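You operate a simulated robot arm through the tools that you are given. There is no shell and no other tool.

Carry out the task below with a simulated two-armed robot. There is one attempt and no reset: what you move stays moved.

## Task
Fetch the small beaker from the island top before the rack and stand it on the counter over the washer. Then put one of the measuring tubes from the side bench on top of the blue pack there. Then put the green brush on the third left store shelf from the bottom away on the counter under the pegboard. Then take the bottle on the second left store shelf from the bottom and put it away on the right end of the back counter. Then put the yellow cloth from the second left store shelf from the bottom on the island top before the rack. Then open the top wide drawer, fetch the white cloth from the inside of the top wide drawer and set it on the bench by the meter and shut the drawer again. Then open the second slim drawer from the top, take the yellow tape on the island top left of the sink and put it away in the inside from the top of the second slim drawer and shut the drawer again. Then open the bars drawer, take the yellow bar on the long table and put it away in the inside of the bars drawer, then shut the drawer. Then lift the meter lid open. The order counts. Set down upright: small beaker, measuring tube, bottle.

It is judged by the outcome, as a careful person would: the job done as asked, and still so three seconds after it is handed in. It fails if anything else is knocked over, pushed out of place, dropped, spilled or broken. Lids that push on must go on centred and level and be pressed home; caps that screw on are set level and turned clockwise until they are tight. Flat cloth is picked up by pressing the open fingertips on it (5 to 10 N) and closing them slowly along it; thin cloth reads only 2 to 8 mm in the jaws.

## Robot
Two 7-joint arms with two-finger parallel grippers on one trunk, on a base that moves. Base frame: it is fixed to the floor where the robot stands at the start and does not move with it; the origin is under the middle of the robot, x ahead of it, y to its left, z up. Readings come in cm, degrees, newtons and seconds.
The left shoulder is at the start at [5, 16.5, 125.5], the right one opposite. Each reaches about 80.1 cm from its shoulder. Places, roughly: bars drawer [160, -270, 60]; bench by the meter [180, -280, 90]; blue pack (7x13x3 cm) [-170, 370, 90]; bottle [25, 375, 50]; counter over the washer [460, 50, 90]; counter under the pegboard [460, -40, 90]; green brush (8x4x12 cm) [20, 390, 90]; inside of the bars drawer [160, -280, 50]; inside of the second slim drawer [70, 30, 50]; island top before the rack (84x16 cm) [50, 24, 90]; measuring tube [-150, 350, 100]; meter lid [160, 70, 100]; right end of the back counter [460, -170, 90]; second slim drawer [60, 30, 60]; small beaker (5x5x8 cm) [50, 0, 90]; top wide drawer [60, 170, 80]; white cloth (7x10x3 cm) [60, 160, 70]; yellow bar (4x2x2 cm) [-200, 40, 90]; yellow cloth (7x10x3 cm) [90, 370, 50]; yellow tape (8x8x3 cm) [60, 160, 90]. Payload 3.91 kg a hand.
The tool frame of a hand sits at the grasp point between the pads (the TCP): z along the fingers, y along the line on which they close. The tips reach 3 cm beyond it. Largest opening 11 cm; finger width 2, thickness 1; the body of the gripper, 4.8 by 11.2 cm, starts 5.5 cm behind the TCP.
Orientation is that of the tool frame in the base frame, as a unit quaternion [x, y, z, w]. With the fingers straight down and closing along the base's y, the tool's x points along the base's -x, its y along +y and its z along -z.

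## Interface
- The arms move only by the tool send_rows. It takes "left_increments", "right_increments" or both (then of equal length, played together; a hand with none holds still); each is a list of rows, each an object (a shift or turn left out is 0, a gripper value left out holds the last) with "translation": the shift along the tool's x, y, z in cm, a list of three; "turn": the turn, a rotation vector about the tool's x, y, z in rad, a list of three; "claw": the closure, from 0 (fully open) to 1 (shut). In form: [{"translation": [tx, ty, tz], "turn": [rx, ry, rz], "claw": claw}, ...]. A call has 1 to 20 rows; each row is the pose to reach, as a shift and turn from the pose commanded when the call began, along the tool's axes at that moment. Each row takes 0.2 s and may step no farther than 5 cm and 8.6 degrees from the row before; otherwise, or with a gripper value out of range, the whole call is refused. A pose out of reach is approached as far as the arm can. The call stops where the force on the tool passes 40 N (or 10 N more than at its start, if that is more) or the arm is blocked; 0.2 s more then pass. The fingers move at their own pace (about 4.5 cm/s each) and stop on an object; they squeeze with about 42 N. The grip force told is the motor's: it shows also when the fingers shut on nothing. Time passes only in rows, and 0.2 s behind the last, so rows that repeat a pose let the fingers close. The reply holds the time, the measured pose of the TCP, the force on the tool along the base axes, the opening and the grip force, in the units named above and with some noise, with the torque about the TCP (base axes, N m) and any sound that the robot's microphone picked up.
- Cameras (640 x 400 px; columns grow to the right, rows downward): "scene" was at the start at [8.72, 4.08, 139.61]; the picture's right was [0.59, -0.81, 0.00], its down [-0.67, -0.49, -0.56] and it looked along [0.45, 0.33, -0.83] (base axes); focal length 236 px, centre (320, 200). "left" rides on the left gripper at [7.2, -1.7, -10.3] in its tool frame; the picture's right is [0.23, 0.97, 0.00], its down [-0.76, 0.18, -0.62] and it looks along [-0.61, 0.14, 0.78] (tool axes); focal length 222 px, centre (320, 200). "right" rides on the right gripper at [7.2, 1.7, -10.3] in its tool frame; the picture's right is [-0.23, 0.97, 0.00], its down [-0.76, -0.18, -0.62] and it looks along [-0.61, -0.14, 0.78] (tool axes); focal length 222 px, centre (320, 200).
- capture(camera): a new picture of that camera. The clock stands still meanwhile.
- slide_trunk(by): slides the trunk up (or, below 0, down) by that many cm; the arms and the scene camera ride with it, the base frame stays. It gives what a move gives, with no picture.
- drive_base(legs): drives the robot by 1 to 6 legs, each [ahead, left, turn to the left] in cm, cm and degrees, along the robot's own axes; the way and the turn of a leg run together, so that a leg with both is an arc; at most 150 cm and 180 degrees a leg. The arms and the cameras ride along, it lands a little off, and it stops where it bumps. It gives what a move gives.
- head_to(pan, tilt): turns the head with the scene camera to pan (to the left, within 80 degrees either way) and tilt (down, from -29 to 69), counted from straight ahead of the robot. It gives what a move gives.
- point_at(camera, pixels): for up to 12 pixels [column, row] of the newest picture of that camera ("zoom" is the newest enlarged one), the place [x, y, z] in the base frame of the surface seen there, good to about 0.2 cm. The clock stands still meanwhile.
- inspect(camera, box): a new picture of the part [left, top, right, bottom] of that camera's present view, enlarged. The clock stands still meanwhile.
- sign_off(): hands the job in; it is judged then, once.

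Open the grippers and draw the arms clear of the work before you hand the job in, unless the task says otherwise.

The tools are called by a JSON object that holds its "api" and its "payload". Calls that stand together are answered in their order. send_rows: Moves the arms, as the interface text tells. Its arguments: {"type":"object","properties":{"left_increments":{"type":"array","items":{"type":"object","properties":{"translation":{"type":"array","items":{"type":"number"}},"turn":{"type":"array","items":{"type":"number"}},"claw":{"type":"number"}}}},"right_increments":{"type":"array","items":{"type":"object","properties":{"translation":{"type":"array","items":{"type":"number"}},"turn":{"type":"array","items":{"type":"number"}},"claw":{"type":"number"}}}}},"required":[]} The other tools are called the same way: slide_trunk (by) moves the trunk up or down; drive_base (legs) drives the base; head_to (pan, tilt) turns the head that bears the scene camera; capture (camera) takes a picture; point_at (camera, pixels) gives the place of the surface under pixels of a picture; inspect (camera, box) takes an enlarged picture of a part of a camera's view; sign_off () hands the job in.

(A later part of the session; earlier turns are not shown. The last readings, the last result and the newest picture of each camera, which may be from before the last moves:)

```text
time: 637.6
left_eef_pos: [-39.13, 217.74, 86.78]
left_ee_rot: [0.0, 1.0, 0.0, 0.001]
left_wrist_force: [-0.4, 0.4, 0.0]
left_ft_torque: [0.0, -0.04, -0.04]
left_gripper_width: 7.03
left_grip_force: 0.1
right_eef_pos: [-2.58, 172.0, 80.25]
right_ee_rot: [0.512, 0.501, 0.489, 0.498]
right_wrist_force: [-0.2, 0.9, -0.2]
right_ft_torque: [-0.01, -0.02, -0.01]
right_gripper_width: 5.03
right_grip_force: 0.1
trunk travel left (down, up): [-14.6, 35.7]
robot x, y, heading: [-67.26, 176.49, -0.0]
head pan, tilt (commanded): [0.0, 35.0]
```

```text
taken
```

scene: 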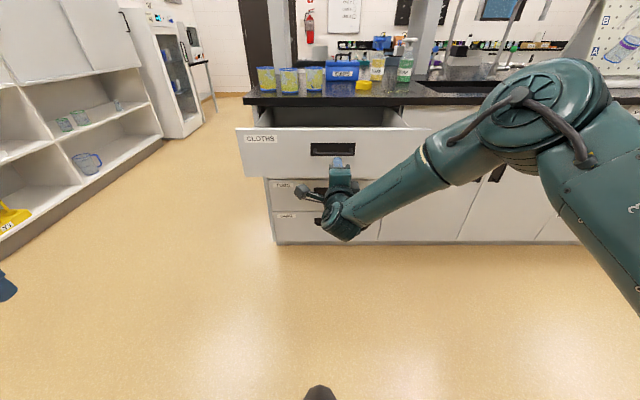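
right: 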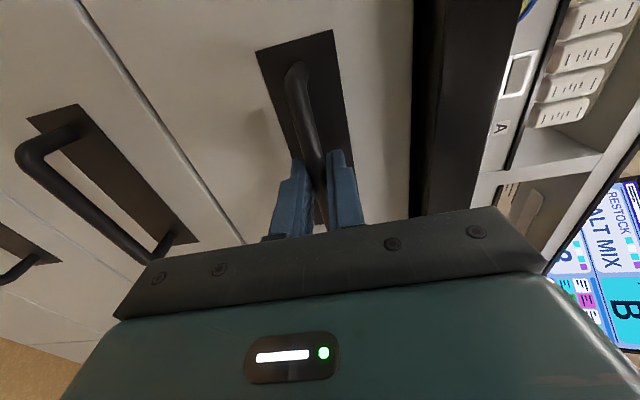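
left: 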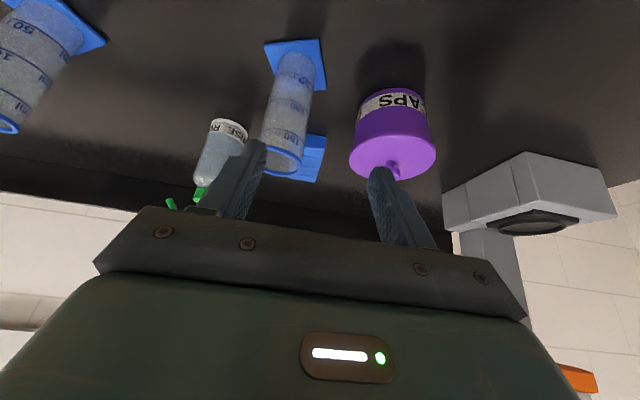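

Released cleanly; the drawer stays open. I raise the trunk 33 cm and turn the right hand back to pointing straight down in free space.

{"api": "slide_trunk", "payload": {"by": 33}}

{"api": "send_rows", "payload": {"right_increments": [{"turn": [0, 0, -0.14]}, {"turn": [0, 0, -0.28]}, {"turn": [0, 0, -0.42]}, {"turn": [0, 0, -0.56]}, {"turn": [0, 0, -0.7]}, {"turn": [0, 0, -0.84]}, {"turn": [0, 0, -0.98]}, {"turn": [0, 0, -1.12]}, {"turn": [0, 0, -1.26]}, {"turn": [0, 0, -1.4]}, {"turn": [0, 0, -1.5]}, {"turn": [0, 0, -1.571]}, {"turn": [0, 0, -1.571]}]}}

{"api": "send_rows", "payload": {"right_increments": [{"turn": [0, 0.131, 0]}, {"turn": [0, 0.262, 0]}, {"turn": [0, 0.393, 0]}, {"turn": [0, 0.524, 0]}, {"turn": [0, 0.655, 0]}, {"turn": [0, 0.785, 0]}, {"turn": [0, 0.916, 0]}, {"turn": [0, 1.047, 0]}, {"turn": [0, 1.178, 0]}, {"turn": [0, 1.309, 0]}, {"turn": [0, 1.44, 0]}, {"turn": [0, 1.56, 0]}, {"turn": [0, 1.56, 0]}]}}

{"api": "capture", "payload": {"camera": "scene"}}

```text
time: 640.8
left_eef_pos: [-39.31, 217.86, 119.94]
left_ee_rot: [0.001, 1.0, 0.0, 0.002]
left_wrist_force: [0.5, 0.8, -0.3]
left_ft_torque: [0.01, -0.02, 0.0]
left_gripper_width: 7.03
left_grip_force: 0.1
right_eef_pos: [-2.71, 171.99, 113.34]
right_ee_rot: [0.512, 0.501, 0.488, 0.498]
right_wrist_force: [0.0, 0.5, 1.1]
right_ft_torque: [-0.02, 0.01, -0.03]
right_gripper_width: 5.03
right_grip_force: 0.0
trunk travel left (down, up): [-47.6, 2.7]
robot x, y, heading: [-67.15, 176.69, -0.1]
head pan, tilt (commanded): [0.0, 35.0]
```

```text
time: 643.6
left_eef_pos: [-39.18, 217.76, 119.86]
left_ee_rot: [0.0, 1.0, -0.001, 0.002]
left_wrist_force: [-1.1, 0.5, -0.2]
left_ft_torque: [-0.02, 0.04, 0.0]
left_gripper_width: 7.03
left_grip_force: 0.0
right_eef_pos: [-2.65, 171.88, 113.19]
right_ee_rot: [0.007, 0.716, -0.008, 0.698]
right_wrist_force: [0.5, -0.5, 0.4]
right_ft_torque: [0.01, 0.01, -0.01]
right_gripper_width: 5.02
right_grip_force: 0.2
trunk travel left (down, up): [-47.6, 2.7]
robot x, y, heading: [-67.43, 176.28, 0.1]
head pan, tilt (commanded): [0.0, 35.0]
```

```text
time: 646.4
left_eef_pos: [-39.2, 217.79, 119.82]
left_ee_rot: [0.001, 1.0, -0.001, 0.002]
left_wrist_force: [0.6, -0.2, 0.4]
left_ft_torque: [0.02, 0.02, 0.0]
left_gripper_width: 7.03
left_grip_force: 0.1
right_eef_pos: [-5.15, 172.43, 113.51]
right_ee_rot: [0.009, 1.0, 0.0, -0.008]
right_wrist_force: [-0.8, 0.5, -0.2]
right_ft_torque: [0.0, -0.02, -0.03]
right_gripper_width: 5.01
right_grip_force: 0.0
right hand out of reach, approached as far as the arm can: row 12, 13
trunk travel left (down, up): [-47.6, 2.7]
robot x, y, heading: [-67.34, 176.56, -0.4]
head pan, tilt (commanded): [0.0, 35.0]
```

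```text
taken
```

scene: 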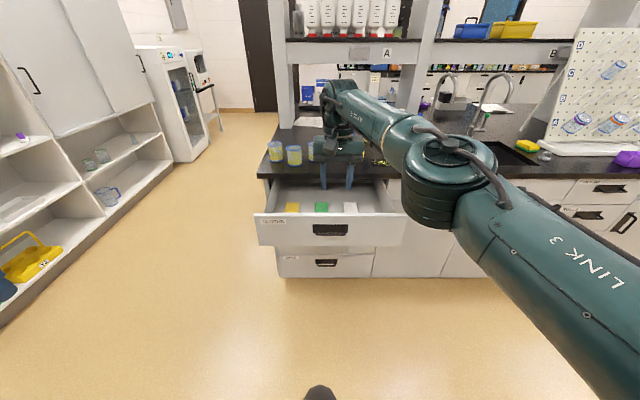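

I can see three cloths in the drawer: yellow (292,207), green (321,207), white (350,207). I draw the right hand in to its usual place, then drive nearer and measure.

{"api": "send_rows", "payload": {"right_increments": [{"translation": [4, -1, 0]}, {"translation": [8, -2, 0]}, {"translation": [12, -4, 0]}, {"translation": [16, -6, 0]}, {"translation": [20, -8, 0]}, {"translation": [22, -10, 0]}, {"translation": [22, -10, 0]}]}}

{"api": "drive_base", "payload": {"legs": [[36, -5, 0.3]]}}

{"api": "head_to", "payload": {"pan": -5, "tilt": 50}}

{"api": "capture", "payload": {"camera": "scene"}}

```text
time: 648.0
left_eef_pos: [-39.1, 217.83, 119.87]
left_ee_rot: [0.001, 1.0, 0.0, 0.002]
left_wrist_force: [-0.4, -0.1, -0.5]
left_ft_torque: [-0.02, 0.0, 0.02]
left_gripper_width: 7.05
left_grip_force: 0.1
right_eef_pos: [-27.23, 162.66, 113.92]
right_ee_rot: [0.011, 1.0, 0.001, -0.008]
right_wrist_force: [0.0, 0.2, -0.8]
right_ft_torque: [0.03, 0.05, -0.02]
right_gripper_width: 5.0
right_grip_force: 0.1
trunk travel left (down, up): [-47.6, 2.7]
robot x, y, heading: [-67.55, 176.24, -0.2]
head pan, tilt (commanded): [0.0, 35.0]
```

```text
time: 650.3
left_eef_pos: [-3.69, 213.01, 119.94]
left_ee_rot: [-0.003, 1.0, 0.0, 0.003]
left_wrist_force: [0.2, 0.4, 0.2]
left_ft_torque: [0.0, 0.05, 0.03]
left_gripper_width: 7.04
left_grip_force: 0.2
right_eef_pos: [8.72, 158.11, 113.83]
right_ee_rot: [0.007, 1.0, 0.0, -0.008]
right_wrist_force: [0.3, 0.4, 0.2]
right_ft_torque: [-0.02, 0.02, -0.05]
right_gripper_width: 5.0
right_grip_force: 0.0
trunk travel left (down, up): [-47.6, 2.7]
robot x, y, heading: [-31.85, 171.43, 0.5]
head pan, tilt (commanded): [0.0, 35.0]
```

```text
time: 651.1
left_eef_pos: [-3.77, 213.12, 119.96]
left_ee_rot: [-0.003, 1.0, 0.0, 0.001]
left_wrist_force: [0.0, 0.3, 0.3]
left_ft_torque: [-0.01, 0.0, 0.0]
left_gripper_width: 7.05
left_grip_force: 0.0
right_eef_pos: [8.75, 158.17, 113.83]
right_ee_rot: [0.007, 1.0, 0.0, -0.008]
right_wrist_force: [0.7, -0.1, 0.2]
right_ft_torque: [0.0, -0.02, 0.02]
right_gripper_width: 5.0
right_grip_force: 0.0
trunk travel left (down, up): [-47.6, 2.7]
robot x, y, heading: [-31.52, 171.56, 0.6]
head pan, tilt (commanded): [-5.0, 50.0]
```

```text
taken
```

scene: 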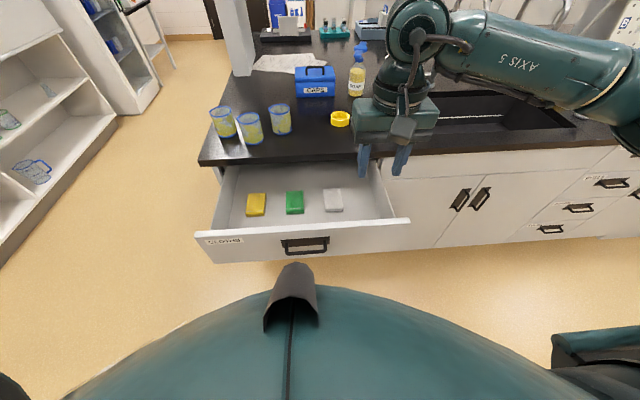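

The white cloth lies at (333,200) in the open drawer, with the green one at (294,202). I zoom and measure it and the drawer walls.

{"api": "inspect", "payload": {"camera": "scene", "box": [190, 150, 430, 270]}}

{"api": "point_at", "payload": {"camera": "zoom", "pixels": [[358, 105], [400, 103], [408, 155], [365, 160], [384, 130], [408, 162], [366, 168], [304, 130], [495, 60], [560, 185], [430, 150], [300, 215]]}}

```text
2.67 times, centred on (310, 210) of scene
```

zoom: 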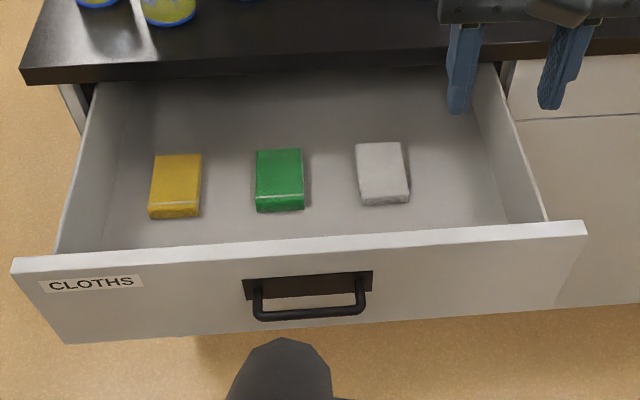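

```text
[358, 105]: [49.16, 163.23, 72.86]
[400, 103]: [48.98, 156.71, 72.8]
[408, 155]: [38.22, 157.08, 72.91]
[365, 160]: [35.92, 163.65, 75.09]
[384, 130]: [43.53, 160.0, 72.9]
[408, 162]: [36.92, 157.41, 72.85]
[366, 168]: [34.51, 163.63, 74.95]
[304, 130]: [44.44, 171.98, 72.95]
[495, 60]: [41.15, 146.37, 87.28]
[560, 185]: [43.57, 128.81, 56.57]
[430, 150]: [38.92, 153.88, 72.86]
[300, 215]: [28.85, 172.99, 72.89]
```

I measure the white cloth's corners precisely.

{"api": "point_at", "payload": {"camera": "zoom", "pixels": [[359, 146], [400, 144], [406, 190], [366, 195], [383, 170], [368, 204], [407, 199], [300, 205], [280, 150], [500, 190], [540, 215], [300, 245]]}}

{"api": "capture", "payload": {"camera": "right"}}

```text
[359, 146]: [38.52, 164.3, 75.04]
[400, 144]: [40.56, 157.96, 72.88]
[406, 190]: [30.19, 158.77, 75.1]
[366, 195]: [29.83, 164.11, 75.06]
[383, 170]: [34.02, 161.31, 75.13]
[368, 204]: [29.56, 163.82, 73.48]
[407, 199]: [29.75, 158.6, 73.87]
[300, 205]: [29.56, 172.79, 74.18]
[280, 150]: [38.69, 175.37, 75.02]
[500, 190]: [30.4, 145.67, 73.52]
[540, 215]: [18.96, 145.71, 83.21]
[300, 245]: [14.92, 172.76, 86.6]
```

```text
taken
```

right: 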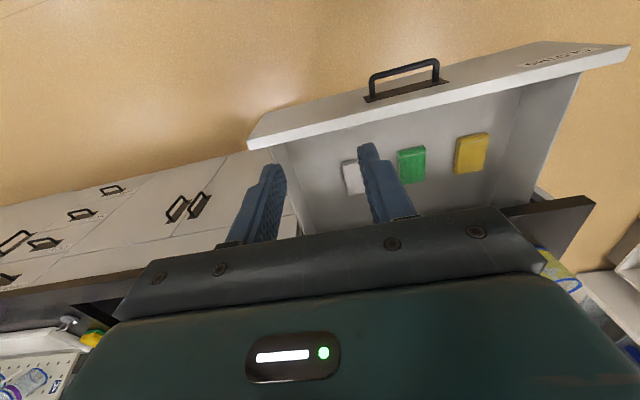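

The white cloth spans x 29.8–38.5, y 158.5–164.3, z 72.9–75.1. I come 8 cm nearer and lower the trunk 18 cm so the hand can reach down vertically at x 32.5.

{"api": "drive_base", "payload": {"legs": [[8, 0, -0.5]]}}

{"api": "slide_trunk", "payload": {"by": -18}}

{"api": "send_rows", "payload": {"right_increments": [{"translation": [-4, 0.8, 0], "claw": 0.27}, {"translation": [-8, 1.6, 0]}, {"translation": [-12, 2.4, 0]}, {"translation": [-15.8, 3.3, 0]}, {"translation": [-15.8, 3.3, 0]}]}}

{"api": "capture", "payload": {"camera": "right"}}

{"api": "capture", "payload": {"camera": "scene"}}

```text
time: 652.2
left_eef_pos: [4.63, 212.95, 119.79]
left_ee_rot: [0.002, 1.0, 0.0, 0.002]
left_wrist_force: [0.1, -0.1, 0.0]
left_ft_torque: [0.01, 0.03, -0.01]
left_gripper_width: 7.02
left_grip_force: 0.2
right_eef_pos: [16.52, 157.76, 113.88]
right_ee_rot: [0.011, 1.0, -0.001, -0.008]
right_wrist_force: [0.2, 1.6, 0.5]
right_ft_torque: [0.01, 0.03, 0.03]
right_gripper_width: 5.03
right_grip_force: 0.1
trunk travel left (down, up): [-47.6, 2.7]
robot x, y, heading: [-23.82, 171.86, -0.4]
head pan, tilt (commanded): [-5.0, 50.0]
```

```text
time: 654.2
left_eef_pos: [4.51, 212.76, 101.91]
left_ee_rot: [0.002, 1.0, -0.001, 0.002]
left_wrist_force: [-0.4, -0.3, -0.3]
left_ft_torque: [-0.01, 0.01, 0.0]
left_gripper_width: 7.05
left_grip_force: 0.1
right_eef_pos: [16.47, 157.84, 95.87]
right_ee_rot: [0.012, 1.0, 0.0, -0.009]
right_wrist_force: [-0.2, 0.2, 0.3]
right_ft_torque: [0.02, -0.03, 0.01]
right_gripper_width: 5.0
right_grip_force: 0.0
trunk travel left (down, up): [-29.6, 20.7]
robot x, y, heading: [-23.8, 171.42, -0.1]
head pan, tilt (commanded): [-5.0, 50.0]
```

```text
time: 655.4
left_eef_pos: [4.5, 212.78, 101.97]
left_ee_rot: [0.001, 1.0, 0.0, 0.001]
left_wrist_force: [0.0, -0.7, 0.2]
left_ft_torque: [0.01, 0.01, -0.03]
left_gripper_width: 7.05
left_grip_force: 0.0
right_eef_pos: [32.45, 160.66, 95.65]
right_ee_rot: [0.01, 1.0, 0.0, -0.008]
right_wrist_force: [0.8, -1.0, 0.5]
right_ft_torque: [0.02, -0.01, 0.04]
right_gripper_width: 8.04
right_grip_force: 0.1
trunk travel left (down, up): [-29.6, 20.7]
robot x, y, heading: [-23.86, 171.41, -0.3]
head pan, tilt (commanded): [-5.0, 50.0]
```

```text
taken
```

right: 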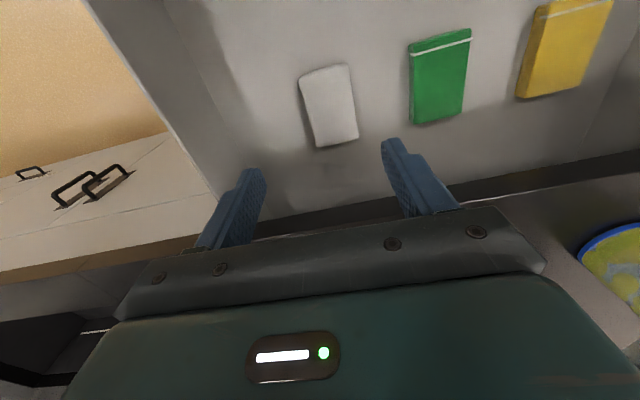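

```text
taken
```

scene: 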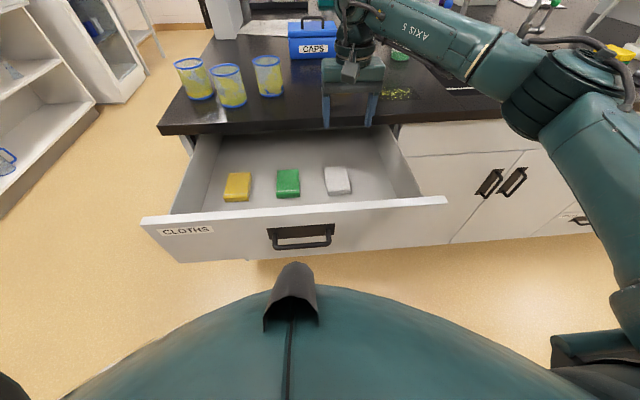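

I verify the white cloth's corners from the right view (328,105) before descending.

{"api": "point_at", "payload": {"camera": "right", "pixels": [[303, 82], [347, 68], [355, 138], [317, 144], [328, 105], [412, 45], [415, 118], [300, 160], [240, 120]]}}

```text
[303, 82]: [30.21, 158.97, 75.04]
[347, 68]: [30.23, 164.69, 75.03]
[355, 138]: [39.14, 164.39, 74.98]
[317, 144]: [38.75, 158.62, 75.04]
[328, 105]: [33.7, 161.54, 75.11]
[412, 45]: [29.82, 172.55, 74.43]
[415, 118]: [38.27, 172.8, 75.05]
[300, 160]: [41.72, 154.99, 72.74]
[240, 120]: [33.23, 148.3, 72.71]
```

The cloth's centre line is y 161.65. I shift 1 cm over and descend to just above the drawer floor.

{"api": "send_rows", "payload": {"right_increments": [{"translation": [-0.5, 0.5, 4]}, {"translation": [-1, 1, 8]}, {"translation": [-1, 1, 12]}, {"translation": [-1, 1, 15.5]}, {"translation": [-1, 1, 18]}, {"translation": [-1, 1, 19.4]}, {"translation": [-1, 1, 19.4]}]}}

{"api": "capture", "payload": {"camera": "right"}}

{"api": "inspect", "payload": {"camera": "scene", "box": [220, 60, 460, 220]}}

```text
time: 657.0
left_eef_pos: [4.52, 212.87, 101.89]
left_ee_rot: [0.001, 1.0, 0.001, 0.002]
left_wrist_force: [-0.1, -0.3, -0.6]
left_ft_torque: [0.0, -0.02, -0.02]
left_gripper_width: 7.06
left_grip_force: 0.2
right_eef_pos: [33.08, 161.73, 76.21]
right_ee_rot: [0.011, 1.0, 0.0, -0.008]
right_wrist_force: [-0.5, -0.9, -0.6]
right_ft_torque: [-0.01, 0.0, 0.0]
right_gripper_width: 8.04
right_grip_force: 0.0
trunk travel left (down, up): [-29.6, 20.7]
robot x, y, heading: [-23.44, 171.88, -0.1]
head pan, tilt (commanded): [-5.0, 50.0]
```

```text
taken
```

right: 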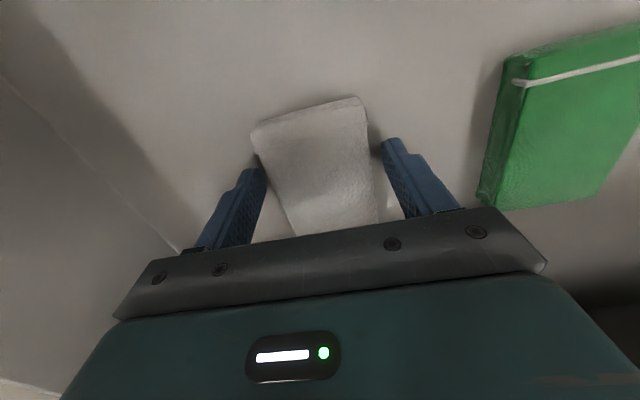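

```text
2.50 times, centred on (340, 140) of scene
```

zoom: 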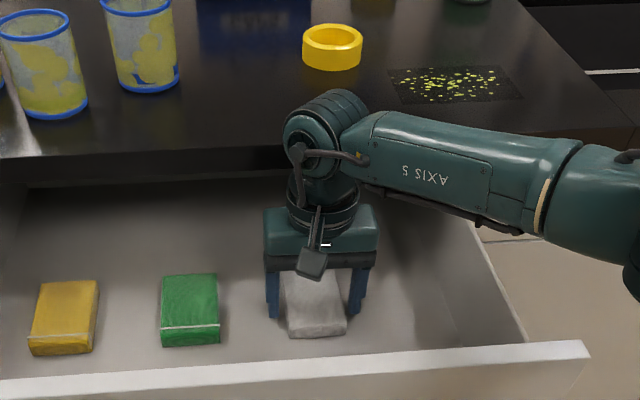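

The white cloth is between the fingertips. I close slowly and lift.

{"api": "send_rows", "payload": {"right_increments": [{"claw": 0.35}, {"claw": 0.42}, {"claw": 0.49}, {"claw": 0.56}, {"claw": 0.63}, {"claw": 0.7}, {"claw": 0.7}]}}

{"api": "send_rows", "payload": {"right_increments": [{"translation": [0, 0, -1]}, {"translation": [0, 0, -3]}, {"translation": [0, 0, -5]}, {"translation": [0, 0, -5]}]}}

{"api": "capture", "payload": {"camera": "right"}}

```text
time: 658.6
left_eef_pos: [4.7, 212.89, 101.73]
left_ee_rot: [0.001, 1.0, -0.001, 0.002]
left_wrist_force: [-0.6, -0.4, -0.2]
left_ft_torque: [0.01, 0.0, -0.01]
left_gripper_width: 7.05
left_grip_force: 0.0
right_eef_pos: [33.09, 161.78, 76.27]
right_ee_rot: [0.011, 1.0, 0.0, -0.008]
right_wrist_force: [-0.1, 0.1, 0.2]
right_ft_torque: [0.0, -0.01, 0.0]
right_gripper_width: 6.38
right_grip_force: 41.5
trunk travel left (down, up): [-29.6, 20.7]
robot x, y, heading: [-23.74, 171.38, -0.2]
head pan, tilt (commanded): [-5.0, 50.0]
```

```text
time: 659.6
left_eef_pos: [4.56, 212.89, 101.89]
left_ee_rot: [0.002, 1.0, 0.0, 0.002]
left_wrist_force: [0.2, -1.2, 0.6]
left_ft_torque: [-0.02, -0.01, -0.02]
left_gripper_width: 7.01
left_grip_force: 0.0
right_eef_pos: [33.24, 161.68, 81.37]
right_ee_rot: [0.011, 1.0, 0.001, -0.007]
right_wrist_force: [-0.1, 0.5, -0.2]
right_ft_torque: [0.02, -0.02, 0.03]
right_gripper_width: 6.37
right_grip_force: 42.2
trunk travel left (down, up): [-29.6, 20.7]
robot x, y, heading: [-23.45, 171.48, -0.5]
head pan, tilt (commanded): [-5.0, 50.0]
```

```text
taken
```

right: 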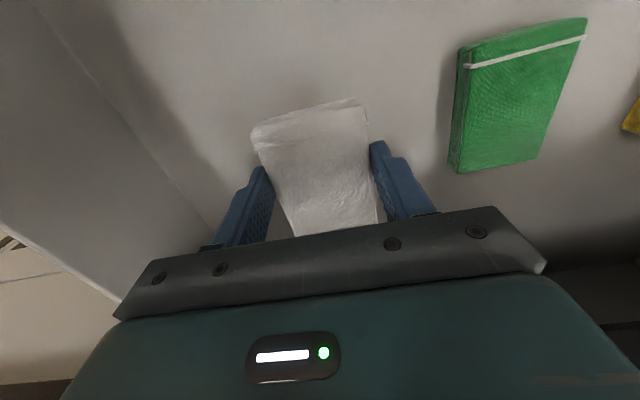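

Cloth lifted. I raise it straight up above the drawer front, draw it in, then back the base away.

{"api": "send_rows", "payload": {"right_increments": [{"translation": [0, 0, -4]}, {"translation": [0, 0, -8]}, {"translation": [0, 0, -12]}, {"translation": [0, 0, -16]}, {"translation": [3, 0, -19]}, {"translation": [7, 0, -20]}, {"translation": [11, 0, -20]}, {"translation": [15, 0, -20]}, {"translation": [15, 0, -20]}]}}

{"api": "drive_base", "payload": {"legs": [[-35, 0, 0]]}}

{"api": "slide_trunk", "payload": {"by": 18}}

{"api": "capture", "payload": {"camera": "right"}}

{"api": "capture", "payload": {"camera": "scene"}}

```text
time: 661.6
left_eef_pos: [4.48, 212.77, 101.89]
left_ee_rot: [0.001, 1.0, 0.0, 0.002]
left_wrist_force: [0.6, 0.9, 0.1]
left_ft_torque: [-0.03, 0.0, 0.04]
left_gripper_width: 7.02
left_grip_force: 0.0
right_eef_pos: [18.52, 161.87, 101.54]
right_ee_rot: [0.011, 1.0, 0.0, -0.008]
right_wrist_force: [0.2, -0.4, 0.0]
right_ft_torque: [-0.03, -0.01, -0.03]
right_gripper_width: 6.38
right_grip_force: 41.6
trunk travel left (down, up): [-29.6, 20.7]
robot x, y, heading: [-23.39, 171.73, 0.1]
head pan, tilt (commanded): [-5.0, 50.0]
```

```text
time: 663.9
left_eef_pos: [-30.53, 212.85, 101.91]
left_ee_rot: [0.001, 1.0, 0.0, 0.001]
left_wrist_force: [-0.9, 0.1, 0.7]
left_ft_torque: [0.0, -0.01, 0.03]
left_gripper_width: 7.02
left_grip_force: 0.0
right_eef_pos: [-16.72, 162.03, 101.54]
right_ee_rot: [0.012, 1.0, 0.001, -0.008]
right_wrist_force: [-0.4, -0.5, -0.7]
right_ft_torque: [0.03, 0.02, -0.01]
right_gripper_width: 6.35
right_grip_force: 41.7
trunk travel left (down, up): [-29.6, 20.7]
robot x, y, heading: [-58.72, 172.04, -0.1]
head pan, tilt (commanded): [-5.0, 50.0]
```

```text
time: 665.9
left_eef_pos: [-30.64, 212.98, 119.9]
left_ee_rot: [0.001, 1.0, 0.0, 0.001]
left_wrist_force: [-0.2, -0.9, -0.3]
left_ft_torque: [0.01, 0.02, -0.06]
left_gripper_width: 7.04
left_grip_force: 0.0
right_eef_pos: [-16.62, 162.04, 119.45]
right_ee_rot: [0.011, 1.0, 0.0, -0.007]
right_wrist_force: [-0.3, -0.2, 0.0]
right_ft_torque: [0.0, 0.04, 0.03]
right_gripper_width: 6.37
right_grip_force: 41.8
trunk travel left (down, up): [-47.6, 2.7]
robot x, y, heading: [-58.72, 171.54, 0.0]
head pan, tilt (commanded): [-5.0, 50.0]
```

```text
taken
```

right: 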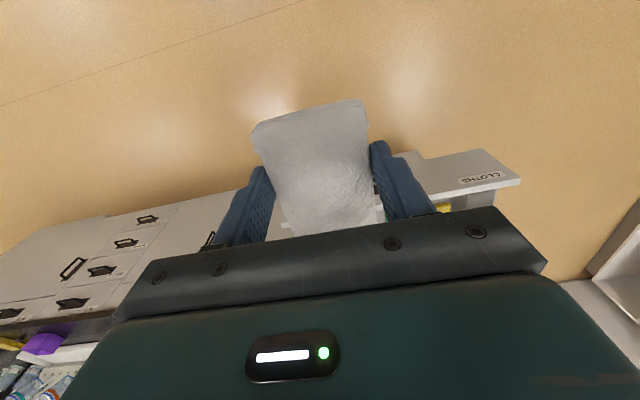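

```text
taken
```

scene: 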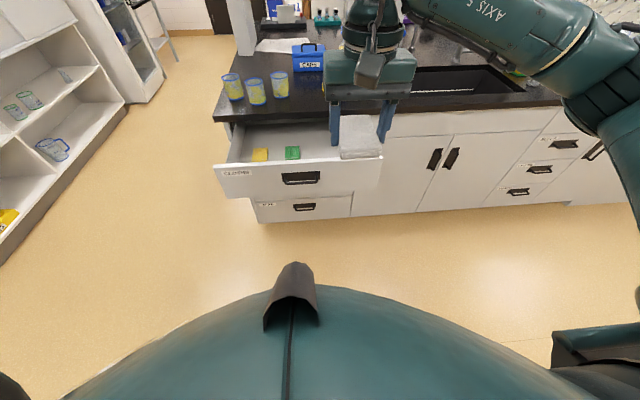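

Cloth is held, drawer open as needed. I now drive right along the room and through the right passage toward the wall bench.

{"api": "drive_base", "payload": {"legs": [[0, -150, 0], [0, -150, 0], [0, -46, 0]]}}

{"api": "drive_base", "payload": {"legs": [[120, 0, 0], [100, 0, 0]]}}

{"api": "head_to", "payload": {"pan": -60, "tilt": 25}}

{"api": "capture", "payload": {"camera": "scene"}}

```text
time: 696.1
left_eef_pos: [-32.59, -132.18, 119.86]
left_ee_rot: [0.007, 1.0, 0.001, 0.003]
left_wrist_force: [0.4, -0.1, 0.0]
left_ft_torque: [0.02, 0.01, -0.02]
left_gripper_width: 7.03
left_grip_force: 0.0
right_eef_pos: [-19.28, -183.16, 119.43]
right_ee_rot: [0.017, 1.0, 0.0, -0.008]
right_wrist_force: [-0.3, 0.5, -0.2]
right_ft_torque: [0.0, 0.01, -0.02]
right_gripper_width: 6.36
right_grip_force: 41.8
trunk travel left (down, up): [-47.6, 2.7]
robot x, y, heading: [-61.0, -173.08, -0.8]
head pan, tilt (commanded): [-5.0, 50.0]
```

```text
time: 707.0
left_eef_pos: [187.78, -134.17, 119.97]
left_ee_rot: [0.002, 1.0, 0.0, 0.002]
left_wrist_force: [0.9, -1.0, 1.1]
left_ft_torque: [0.0, 0.02, -0.01]
left_gripper_width: 7.04
left_grip_force: 0.1
right_eef_pos: [201.74, -185.01, 119.4]
right_ee_rot: [0.011, 1.0, -0.001, -0.007]
right_wrist_force: [1.3, 1.1, -0.3]
right_ft_torque: [0.01, -0.02, 0.0]
right_gripper_width: 6.36
right_grip_force: 41.8
trunk travel left (down, up): [-47.6, 2.7]
robot x, y, heading: [159.34, -175.7, -0.1]
head pan, tilt (commanded): [-5.0, 50.0]
```

```text
time: 708.2
left_eef_pos: [187.69, -134.09, 119.79]
left_ee_rot: [0.002, 1.0, 0.0, 0.001]
left_wrist_force: [0.2, -0.3, 0.0]
left_ft_torque: [-0.02, -0.01, 0.04]
left_gripper_width: 7.03
left_grip_force: 0.0
right_eef_pos: [201.68, -185.05, 119.3]
right_ee_rot: [0.012, 1.0, 0.0, -0.008]
right_wrist_force: [0.4, -0.1, 0.3]
right_ft_torque: [-0.01, -0.02, 0.01]
right_gripper_width: 6.36
right_grip_force: 42.1
trunk travel left (down, up): [-47.6, 2.7]
robot x, y, heading: [159.31, -175.54, -0.4]
head pan, tilt (commanded): [-60.0, 25.0]
```

```text
taken
```

scene: 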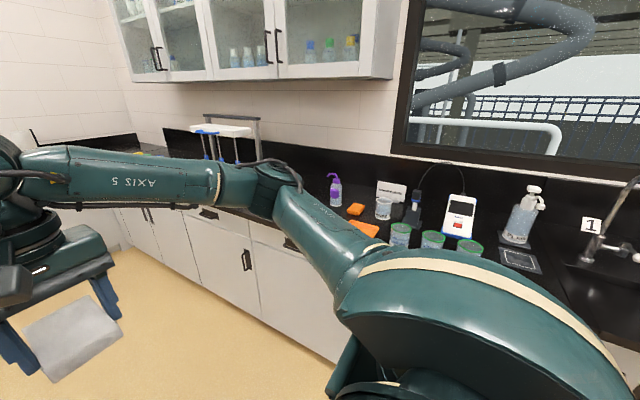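

The meter (white device with red display) stands at (463,215) on the wall bench. I turn right 90° to face the bench.

{"api": "drive_base", "payload": {"legs": [[0, 0, -90]]}}

{"api": "head_to", "payload": {"pan": 0, "tilt": 30}}

{"api": "capture", "payload": {"camera": "scene"}}

```text
time: 712.5
left_eef_pos: [200.75, -203.35, 119.85]
left_ee_rot: [0.707, 0.707, -0.001, 0.001]
left_wrist_force: [-0.2, -0.6, -0.3]
left_ft_torque: [-0.01, 0.01, -0.01]
left_gripper_width: 7.03
left_grip_force: 0.1
right_eef_pos: [149.91, -217.74, 119.53]
right_ee_rot: [0.714, 0.701, 0.005, -0.005]
right_wrist_force: [0.3, 0.0, -0.3]
right_ft_torque: [0.0, 0.04, 0.0]
right_gripper_width: 6.38
right_grip_force: 41.4
trunk travel left (down, up): [-47.6, 2.7]
robot x, y, heading: [159.16, -175.18, -90.0]
head pan, tilt (commanded): [-60.0, 25.0]
```

```text
time: 713.8
left_eef_pos: [200.95, -203.38, 119.81]
left_ee_rot: [0.706, 0.708, 0.0, 0.001]
left_wrist_force: [-0.5, -0.1, 0.2]
left_ft_torque: [0.02, 0.0, 0.01]
left_gripper_width: 7.04
left_grip_force: 0.1
right_eef_pos: [149.95, -217.65, 119.42]
right_ee_rot: [0.713, 0.701, 0.005, -0.005]
right_wrist_force: [-0.1, 0.1, -0.6]
right_ft_torque: [0.0, 0.01, -0.01]
right_gripper_width: 6.35
right_grip_force: 42.3
trunk travel left (down, up): [-47.6, 2.7]
robot x, y, heading: [159.38, -175.3, -90.0]
head pan, tilt (commanded): [0.0, 30.0]
```

```text
taken
```

scene: 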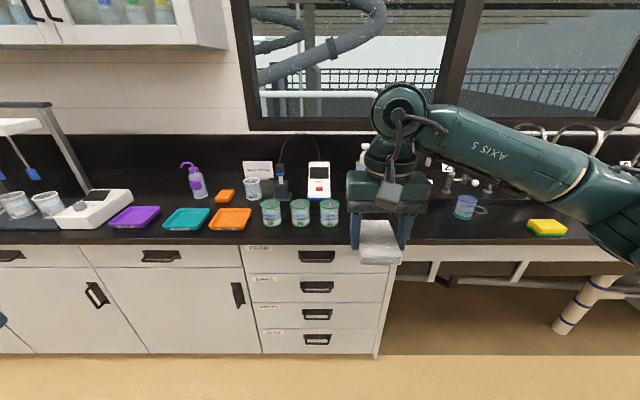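

I zoom on the area by the meter to find a free place for the cloth.

{"api": "inspect", "payload": {"camera": "scene", "box": [170, 140, 370, 260]}}

{"api": "point_at", "payload": {"camera": "scene", "pixels": [[319, 195], [271, 222], [300, 222], [329, 222], [345, 225], [250, 222], [215, 205], [262, 205], [290, 205], [305, 205], [250, 208], [345, 205]]}}

```text
3.20 times, centred on (270, 200) of scene
```

zoom: 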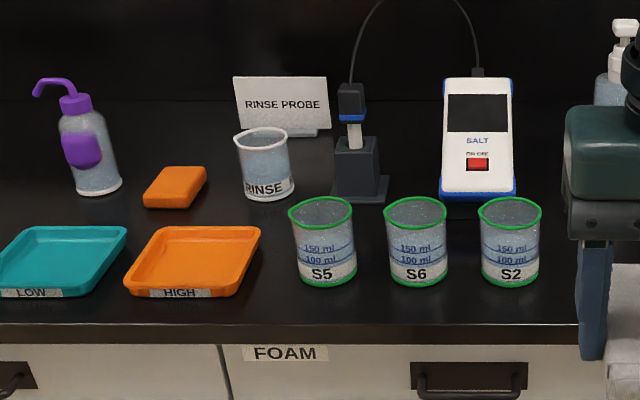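

```text
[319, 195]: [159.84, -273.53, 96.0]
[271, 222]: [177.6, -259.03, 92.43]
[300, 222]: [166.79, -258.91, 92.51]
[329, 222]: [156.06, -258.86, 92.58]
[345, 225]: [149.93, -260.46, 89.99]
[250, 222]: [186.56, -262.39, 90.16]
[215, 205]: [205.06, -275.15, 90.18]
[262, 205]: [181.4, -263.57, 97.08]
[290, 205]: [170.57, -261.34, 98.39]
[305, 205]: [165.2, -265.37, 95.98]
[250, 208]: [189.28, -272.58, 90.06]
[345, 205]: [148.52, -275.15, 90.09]
```

The spot right of cup S2 and the meter (x ~148) looks free but my hand hides part of it. I view it from the right camera.

{"api": "capture", "payload": {"camera": "right"}}

{"api": "send_rows", "payload": {"right_increments": [{"translation": [0, -4, 0]}, {"translation": [0, -8, 0]}, {"translation": [0, -12, 0]}, {"translation": [0, -16, 0]}, {"translation": [0, -20, 0]}, {"translation": [0, -20, 0]}]}}

{"api": "capture", "payload": {"camera": "scene"}}

{"api": "inspect", "payload": {"camera": "scene", "box": [280, 140, 480, 260]}}

```text
taken
```

right: 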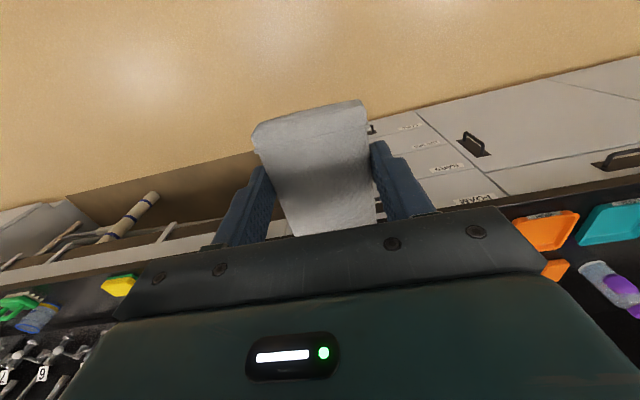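

```text
time: 715.2
left_eef_pos: [200.85, -203.42, 119.85]
left_ee_rot: [0.706, 0.708, -0.001, 0.001]
left_wrist_force: [0.4, 0.7, -0.4]
left_ft_torque: [0.0, -0.01, -0.03]
left_gripper_width: 7.02
left_grip_force: 0.1
right_eef_pos: [129.87, -217.48, 119.55]
right_ee_rot: [0.713, 0.701, 0.005, -0.005]
right_wrist_force: [-0.2, -0.3, -1.1]
right_ft_torque: [0.01, 0.04, 0.0]
right_gripper_width: 6.36
right_grip_force: 42.3
trunk travel left (down, up): [-47.6, 2.7]
robot x, y, heading: [159.5, -175.3, -90.0]
head pan, tilt (commanded): [0.0, 30.0]
```

```text
taken
```

scene: 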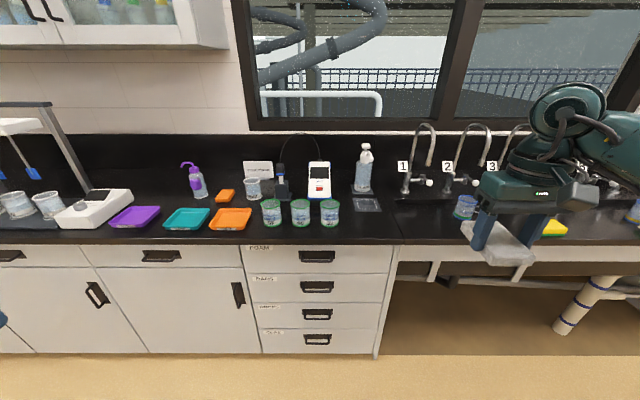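

```text
3.20 times, centred on (380, 200) of scene
```

zoom: 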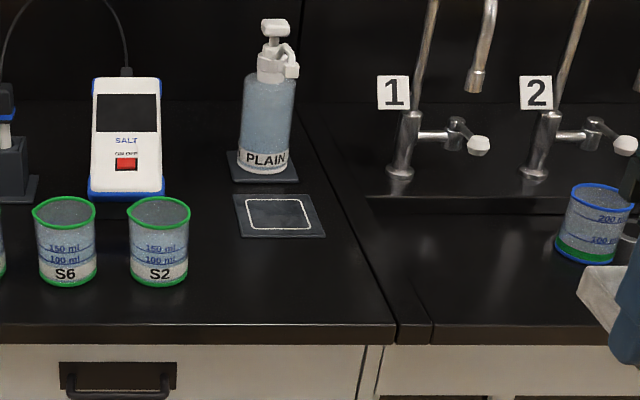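

There is bare bench right beside the meter, between cup S2, the PLAIN dispenser and its mat. I measure the limits of that spot.

{"api": "point_at", "payload": {"camera": "zoom", "pixels": [[187, 250], [190, 210], [164, 185], [232, 165], [235, 195], [243, 237], [324, 235], [200, 170], [210, 230], [280, 260], [396, 340], [240, 330]]}}

```text
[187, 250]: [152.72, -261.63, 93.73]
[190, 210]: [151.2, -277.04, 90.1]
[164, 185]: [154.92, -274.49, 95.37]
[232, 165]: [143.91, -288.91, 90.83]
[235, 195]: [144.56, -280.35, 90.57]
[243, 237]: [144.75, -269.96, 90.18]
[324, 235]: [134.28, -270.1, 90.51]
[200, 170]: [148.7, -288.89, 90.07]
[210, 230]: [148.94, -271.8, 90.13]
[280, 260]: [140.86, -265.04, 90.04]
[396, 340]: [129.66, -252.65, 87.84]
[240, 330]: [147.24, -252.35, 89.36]
```

The free spot at x 143–151, y -256 to -266 beside the meter suits. I bring the hand to x 147, drive 27 cm nearer and extend over it.

{"api": "send_rows", "payload": {"right_increments": [{"translation": [0, 4, 0]}, {"translation": [0, 8, 0]}, {"translation": [0, 12, 0]}, {"translation": [0, 16, 0]}, {"translation": [0, 17.2, 0]}, {"translation": [0, 17.2, 0]}]}}

{"api": "drive_base", "payload": {"legs": [[27, 0, 0]]}}

{"api": "head_to", "payload": {"pan": -10, "tilt": 48}}

{"api": "capture", "payload": {"camera": "scene"}}

{"api": "capture", "payload": {"camera": "right"}}

```text
time: 716.6
left_eef_pos: [200.78, -203.51, 119.79]
left_ee_rot: [0.706, 0.708, -0.001, 0.002]
left_wrist_force: [-0.1, -0.6, 0.0]
left_ft_torque: [-0.02, -0.01, -0.03]
left_gripper_width: 7.04
left_grip_force: 0.0
right_eef_pos: [147.2, -217.62, 119.51]
right_ee_rot: [0.713, 0.701, 0.005, -0.005]
right_wrist_force: [0.2, -0.6, 0.2]
right_ft_torque: [0.0, 0.03, 0.01]
right_gripper_width: 6.36
right_grip_force: 42.3
trunk travel left (down, up): [-47.6, 2.7]
robot x, y, heading: [159.29, -175.36, -89.7]
head pan, tilt (commanded): [0.0, 30.0]
```

```text
time: 718.5
left_eef_pos: [200.92, -230.55, 119.93]
left_ee_rot: [0.706, 0.708, -0.001, 0.0]
left_wrist_force: [-1.0, 0.0, -1.7]
left_ft_torque: [0.04, 0.0, -0.03]
left_gripper_width: 7.05
left_grip_force: 0.0
right_eef_pos: [147.16, -244.76, 119.49]
right_ee_rot: [0.713, 0.701, 0.006, -0.006]
right_wrist_force: [0.7, -0.7, -0.7]
right_ft_torque: [0.02, 0.03, -0.02]
right_gripper_width: 6.37
right_grip_force: 42.3
trunk travel left (down, up): [-47.6, 2.7]
robot x, y, heading: [159.81, -202.46, -89.9]
head pan, tilt (commanded): [0.0, 30.0]
```

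```text
time: 719.3
left_eef_pos: [200.94, -230.54, 119.93]
left_ee_rot: [0.706, 0.708, -0.002, 0.001]
left_wrist_force: [-0.2, -0.5, -0.8]
left_ft_torque: [0.0, 0.0, 0.04]
left_gripper_width: 7.02
left_grip_force: 0.1
right_eef_pos: [147.12, -244.84, 119.6]
right_ee_rot: [0.713, 0.701, 0.006, -0.006]
right_wrist_force: [0.7, 0.4, -1.5]
right_ft_torque: [-0.03, 0.0, 0.01]
right_gripper_width: 6.37
right_grip_force: 41.5
trunk travel left (down, up): [-47.6, 2.7]
robot x, y, heading: [159.53, -202.1, -89.7]
head pan, tilt (commanded): [-10.0, 48.0]
```

```text
taken
```

scene: 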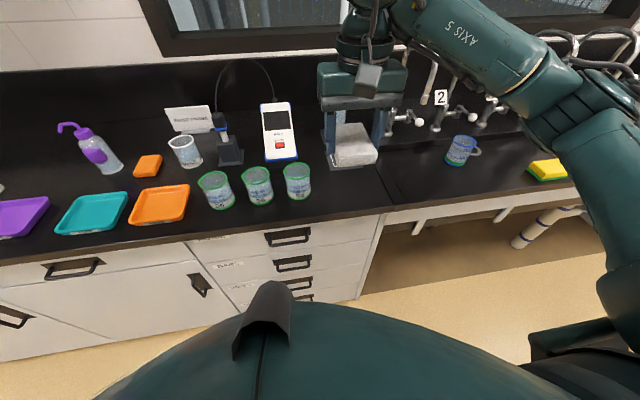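

```text
taken
```

right: 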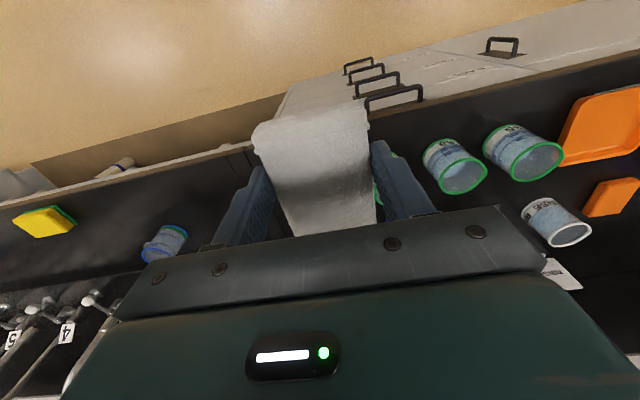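

I extend 14 cm forward over the free spot and lower to a few centimetres above the bench.

{"api": "send_rows", "payload": {"right_increments": [{"translation": [-4, 0, 0]}, {"translation": [-8, 0, 0]}, {"translation": [-11, 0, 0]}, {"translation": [-14.2, 0, 0]}, {"translation": [-14.2, 0, 5]}, {"translation": [-14.2, 0, 10]}, {"translation": [-14.2, 0, 15]}, {"translation": [-14.2, 0, 19]}, {"translation": [-14.2, 0, 22]}, {"translation": [-14.2, 0, 22]}]}}

{"api": "capture", "payload": {"camera": "scene"}}

{"api": "capture", "payload": {"camera": "right"}}

```text
time: 721.5
left_eef_pos: [200.93, -230.45, 119.89]
left_ee_rot: [0.706, 0.708, -0.001, 0.001]
left_wrist_force: [0.1, 0.6, -0.4]
left_ft_torque: [-0.01, -0.01, 0.01]
left_gripper_width: 7.05
left_grip_force: 0.1
right_eef_pos: [146.83, -258.56, 97.34]
right_ee_rot: [0.712, 0.702, 0.005, -0.006]
right_wrist_force: [-0.2, 1.0, -0.2]
right_ft_torque: [-0.02, -0.01, 0.01]
right_gripper_width: 6.37
right_grip_force: 42.3
trunk travel left (down, up): [-47.6, 2.7]
robot x, y, heading: [159.76, -202.33, -90.2]
head pan, tilt (commanded): [-10.0, 48.0]
```

```text
taken
```

scene: 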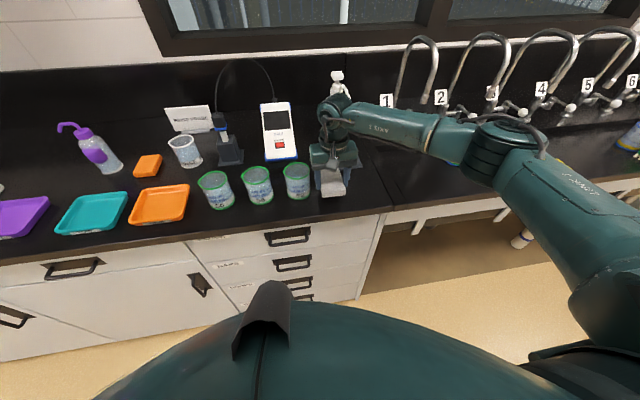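

```text
taken
```

right: 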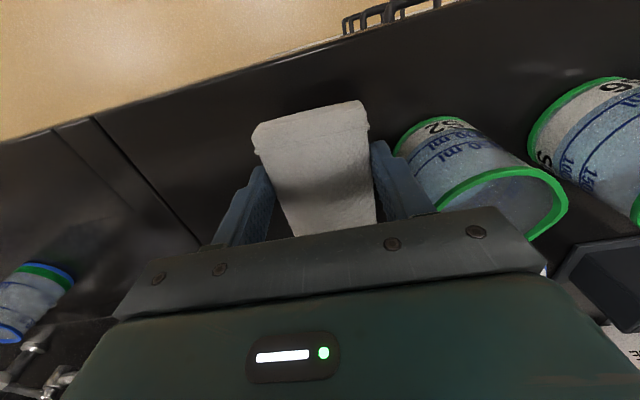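

Cup S2's rim is close to the gripper body, so I shift 1.7 cm away from it before the final descent, then lower to contact.

{"api": "send_rows", "payload": {"right_increments": [{"translation": [0, -1.7, 0]}, {"translation": [0, -1.7, 1.5]}, {"translation": [0, -1.7, 3]}, {"translation": [0, -1.7, 3.5]}, {"translation": [0, -1.7, 3.7]}, {"translation": [0, -1.7, 3.9]}, {"translation": [0, -1.7, 4.0]}, {"translation": [0, -1.7, 4.0]}]}}

{"api": "capture", "payload": {"camera": "right"}}

```text
time: 723.3
left_eef_pos: [200.75, -230.48, 119.85]
left_ee_rot: [0.707, 0.708, -0.001, 0.001]
left_wrist_force: [-0.5, 0.3, -0.1]
left_ft_torque: [0.0, -0.01, 0.0]
left_gripper_width: 7.07
left_grip_force: 0.1
right_eef_pos: [145.27, -258.37, 93.45]
right_ee_rot: [0.713, 0.701, 0.005, -0.005]
right_wrist_force: [-0.5, -1.2, 7.8]
right_ft_torque: [-0.13, 0.05, -0.03]
right_gripper_width: 6.37
right_grip_force: 41.7
trunk travel left (down, up): [-47.6, 2.7]
robot x, y, heading: [159.1, -202.68, -89.7]
head pan, tilt (commanded): [-10.0, 48.0]
```

```text
taken
```

right: 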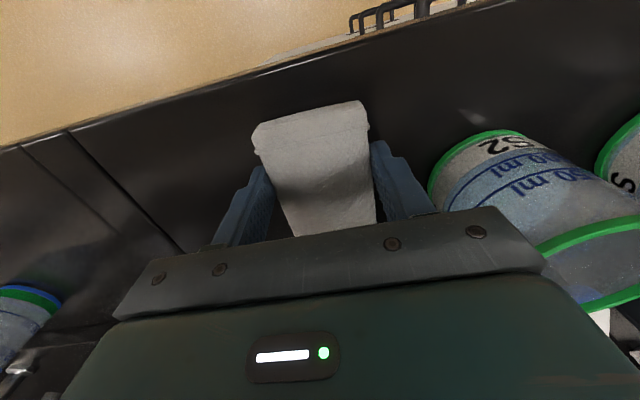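

Contact (7.8 N), the cloth lies on the bench. I open to 7.6 cm and rise straight up, then draw back.

{"api": "send_rows", "payload": {"right_increments": [{"claw": 0.38}, {"claw": 0.33}, {"claw": 0.31}, {"claw": 0.31}, {"translation": [0, 0, -2]}, {"translation": [0, 0, -5]}, {"translation": [0, 0, -9]}, {"translation": [0, 0, -13]}, {"translation": [0, 0, -17]}, {"translation": [0, 0, -21]}, {"translation": [4, 0, -24]}, {"translation": [8, 0, -25]}, {"translation": [12, 0, -25]}, {"translation": [15, 0, -25]}]}}

{"api": "capture", "payload": {"camera": "scene"}}

{"api": "capture", "payload": {"camera": "right"}}

```text
time: 726.3
left_eef_pos: [200.91, -230.49, 119.84]
left_ee_rot: [0.707, 0.707, -0.001, 0.001]
left_wrist_force: [-0.6, -0.1, 0.0]
left_ft_torque: [-0.03, -0.01, 0.01]
left_gripper_width: 7.03
left_grip_force: 0.1
right_eef_pos: [145.4, -243.81, 118.61]
right_ee_rot: [0.713, 0.701, 0.005, -0.005]
right_wrist_force: [0.4, -0.7, 0.3]
right_ft_torque: [-0.02, 0.06, -0.01]
right_gripper_width: 7.6
right_grip_force: 0.0
trunk travel left (down, up): [-47.6, 2.7]
robot x, y, heading: [159.42, -202.46, -89.9]
head pan, tilt (commanded): [-10.0, 48.0]
```

```text
taken
```

scene: 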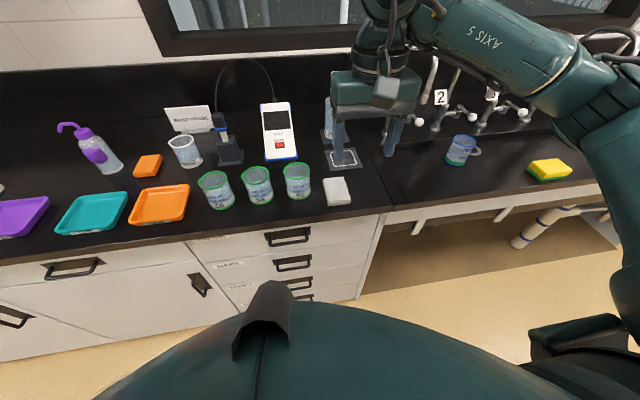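

```text
taken
```

right: 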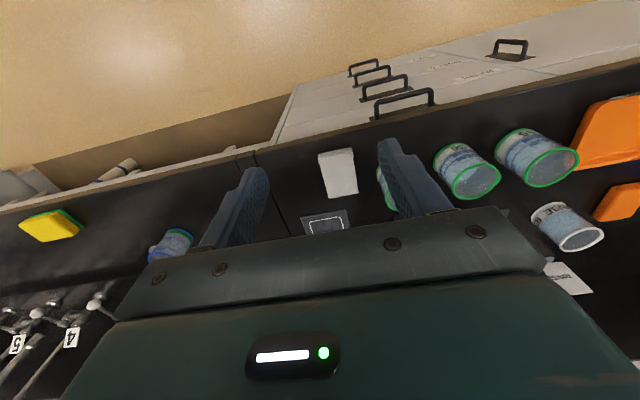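

The white cloth lies at (337,192) beside the meter and cup S2. While here I read the drawer labels of this stack for the bars drawer.

{"api": "inspect", "payload": {"camera": "scene", "box": [180, 215, 380, 315]}}

{"api": "drive_base", "payload": {"legs": [[-27, 0, 0]]}}

{"api": "head_to", "payload": {"pan": 0, "tilt": 40}}

{"api": "inspect", "payload": {"camera": "scene", "box": [220, 180, 420, 310]}}

{"api": "point_at", "payload": {"camera": "zoom", "pixels": [[300, 70], [300, 110], [300, 170], [300, 230], [100, 100], [100, 150], [300, 140], [300, 100], [200, 60]]}}

```text
3.20 times, centred on (280, 265) of scene
```

zoom: 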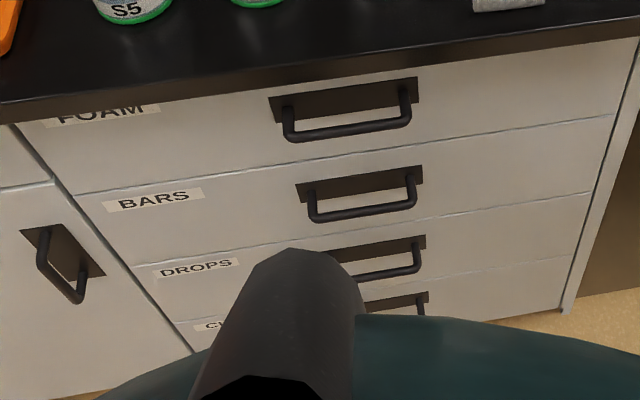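

```text
time: 728.2
left_eef_pos: [200.76, -203.1, 119.84]
left_ee_rot: [0.706, 0.709, -0.002, 0.001]
left_wrist_force: [-0.5, 0.3, -0.2]
left_ft_torque: [-0.01, -0.01, 0.0]
left_gripper_width: 7.07
left_grip_force: 0.1
right_eef_pos: [145.34, -216.56, 118.63]
right_ee_rot: [0.712, 0.702, 0.005, -0.005]
right_wrist_force: [-0.8, 0.2, 0.8]
right_ft_torque: [-0.04, 0.0, 0.01]
right_gripper_width: 7.59
right_grip_force: 0.1
trunk travel left (down, up): [-47.6, 2.7]
robot x, y, heading: [158.91, -174.98, -89.8]
head pan, tilt (commanded): [-10.0, 48.0]
```

```text
time: 728.9
left_eef_pos: [200.8, -203.28, 119.83]
left_ee_rot: [0.706, 0.709, 0.0, 0.001]
left_wrist_force: [0.3, 0.7, 0.8]
left_ft_torque: [0.03, 0.04, 0.02]
left_gripper_width: 7.03
left_grip_force: 0.0
right_eef_pos: [145.37, -216.64, 118.64]
right_ee_rot: [0.712, 0.702, 0.005, -0.006]
right_wrist_force: [0.8, -0.5, 0.3]
right_ft_torque: [0.04, -0.02, -0.03]
right_gripper_width: 7.59
right_grip_force: 0.1
trunk travel left (down, up): [-47.6, 2.7]
robot x, y, heading: [159.19, -175.46, -90.0]
head pan, tilt (commanded): [0.0, 40.0]
```

```text
3.08 times, centred on (320, 245) of scene
```

zoom: 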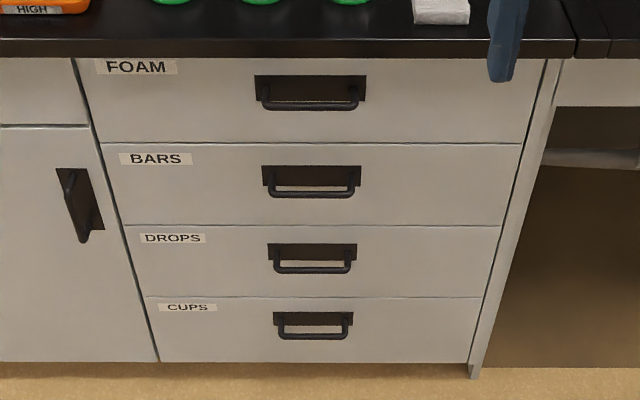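

```text
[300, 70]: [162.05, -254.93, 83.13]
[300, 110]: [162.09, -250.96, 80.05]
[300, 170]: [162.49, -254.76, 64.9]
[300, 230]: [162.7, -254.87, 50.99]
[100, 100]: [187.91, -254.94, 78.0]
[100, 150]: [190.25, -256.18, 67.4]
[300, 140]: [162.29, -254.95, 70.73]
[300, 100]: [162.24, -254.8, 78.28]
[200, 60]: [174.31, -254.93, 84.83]
```

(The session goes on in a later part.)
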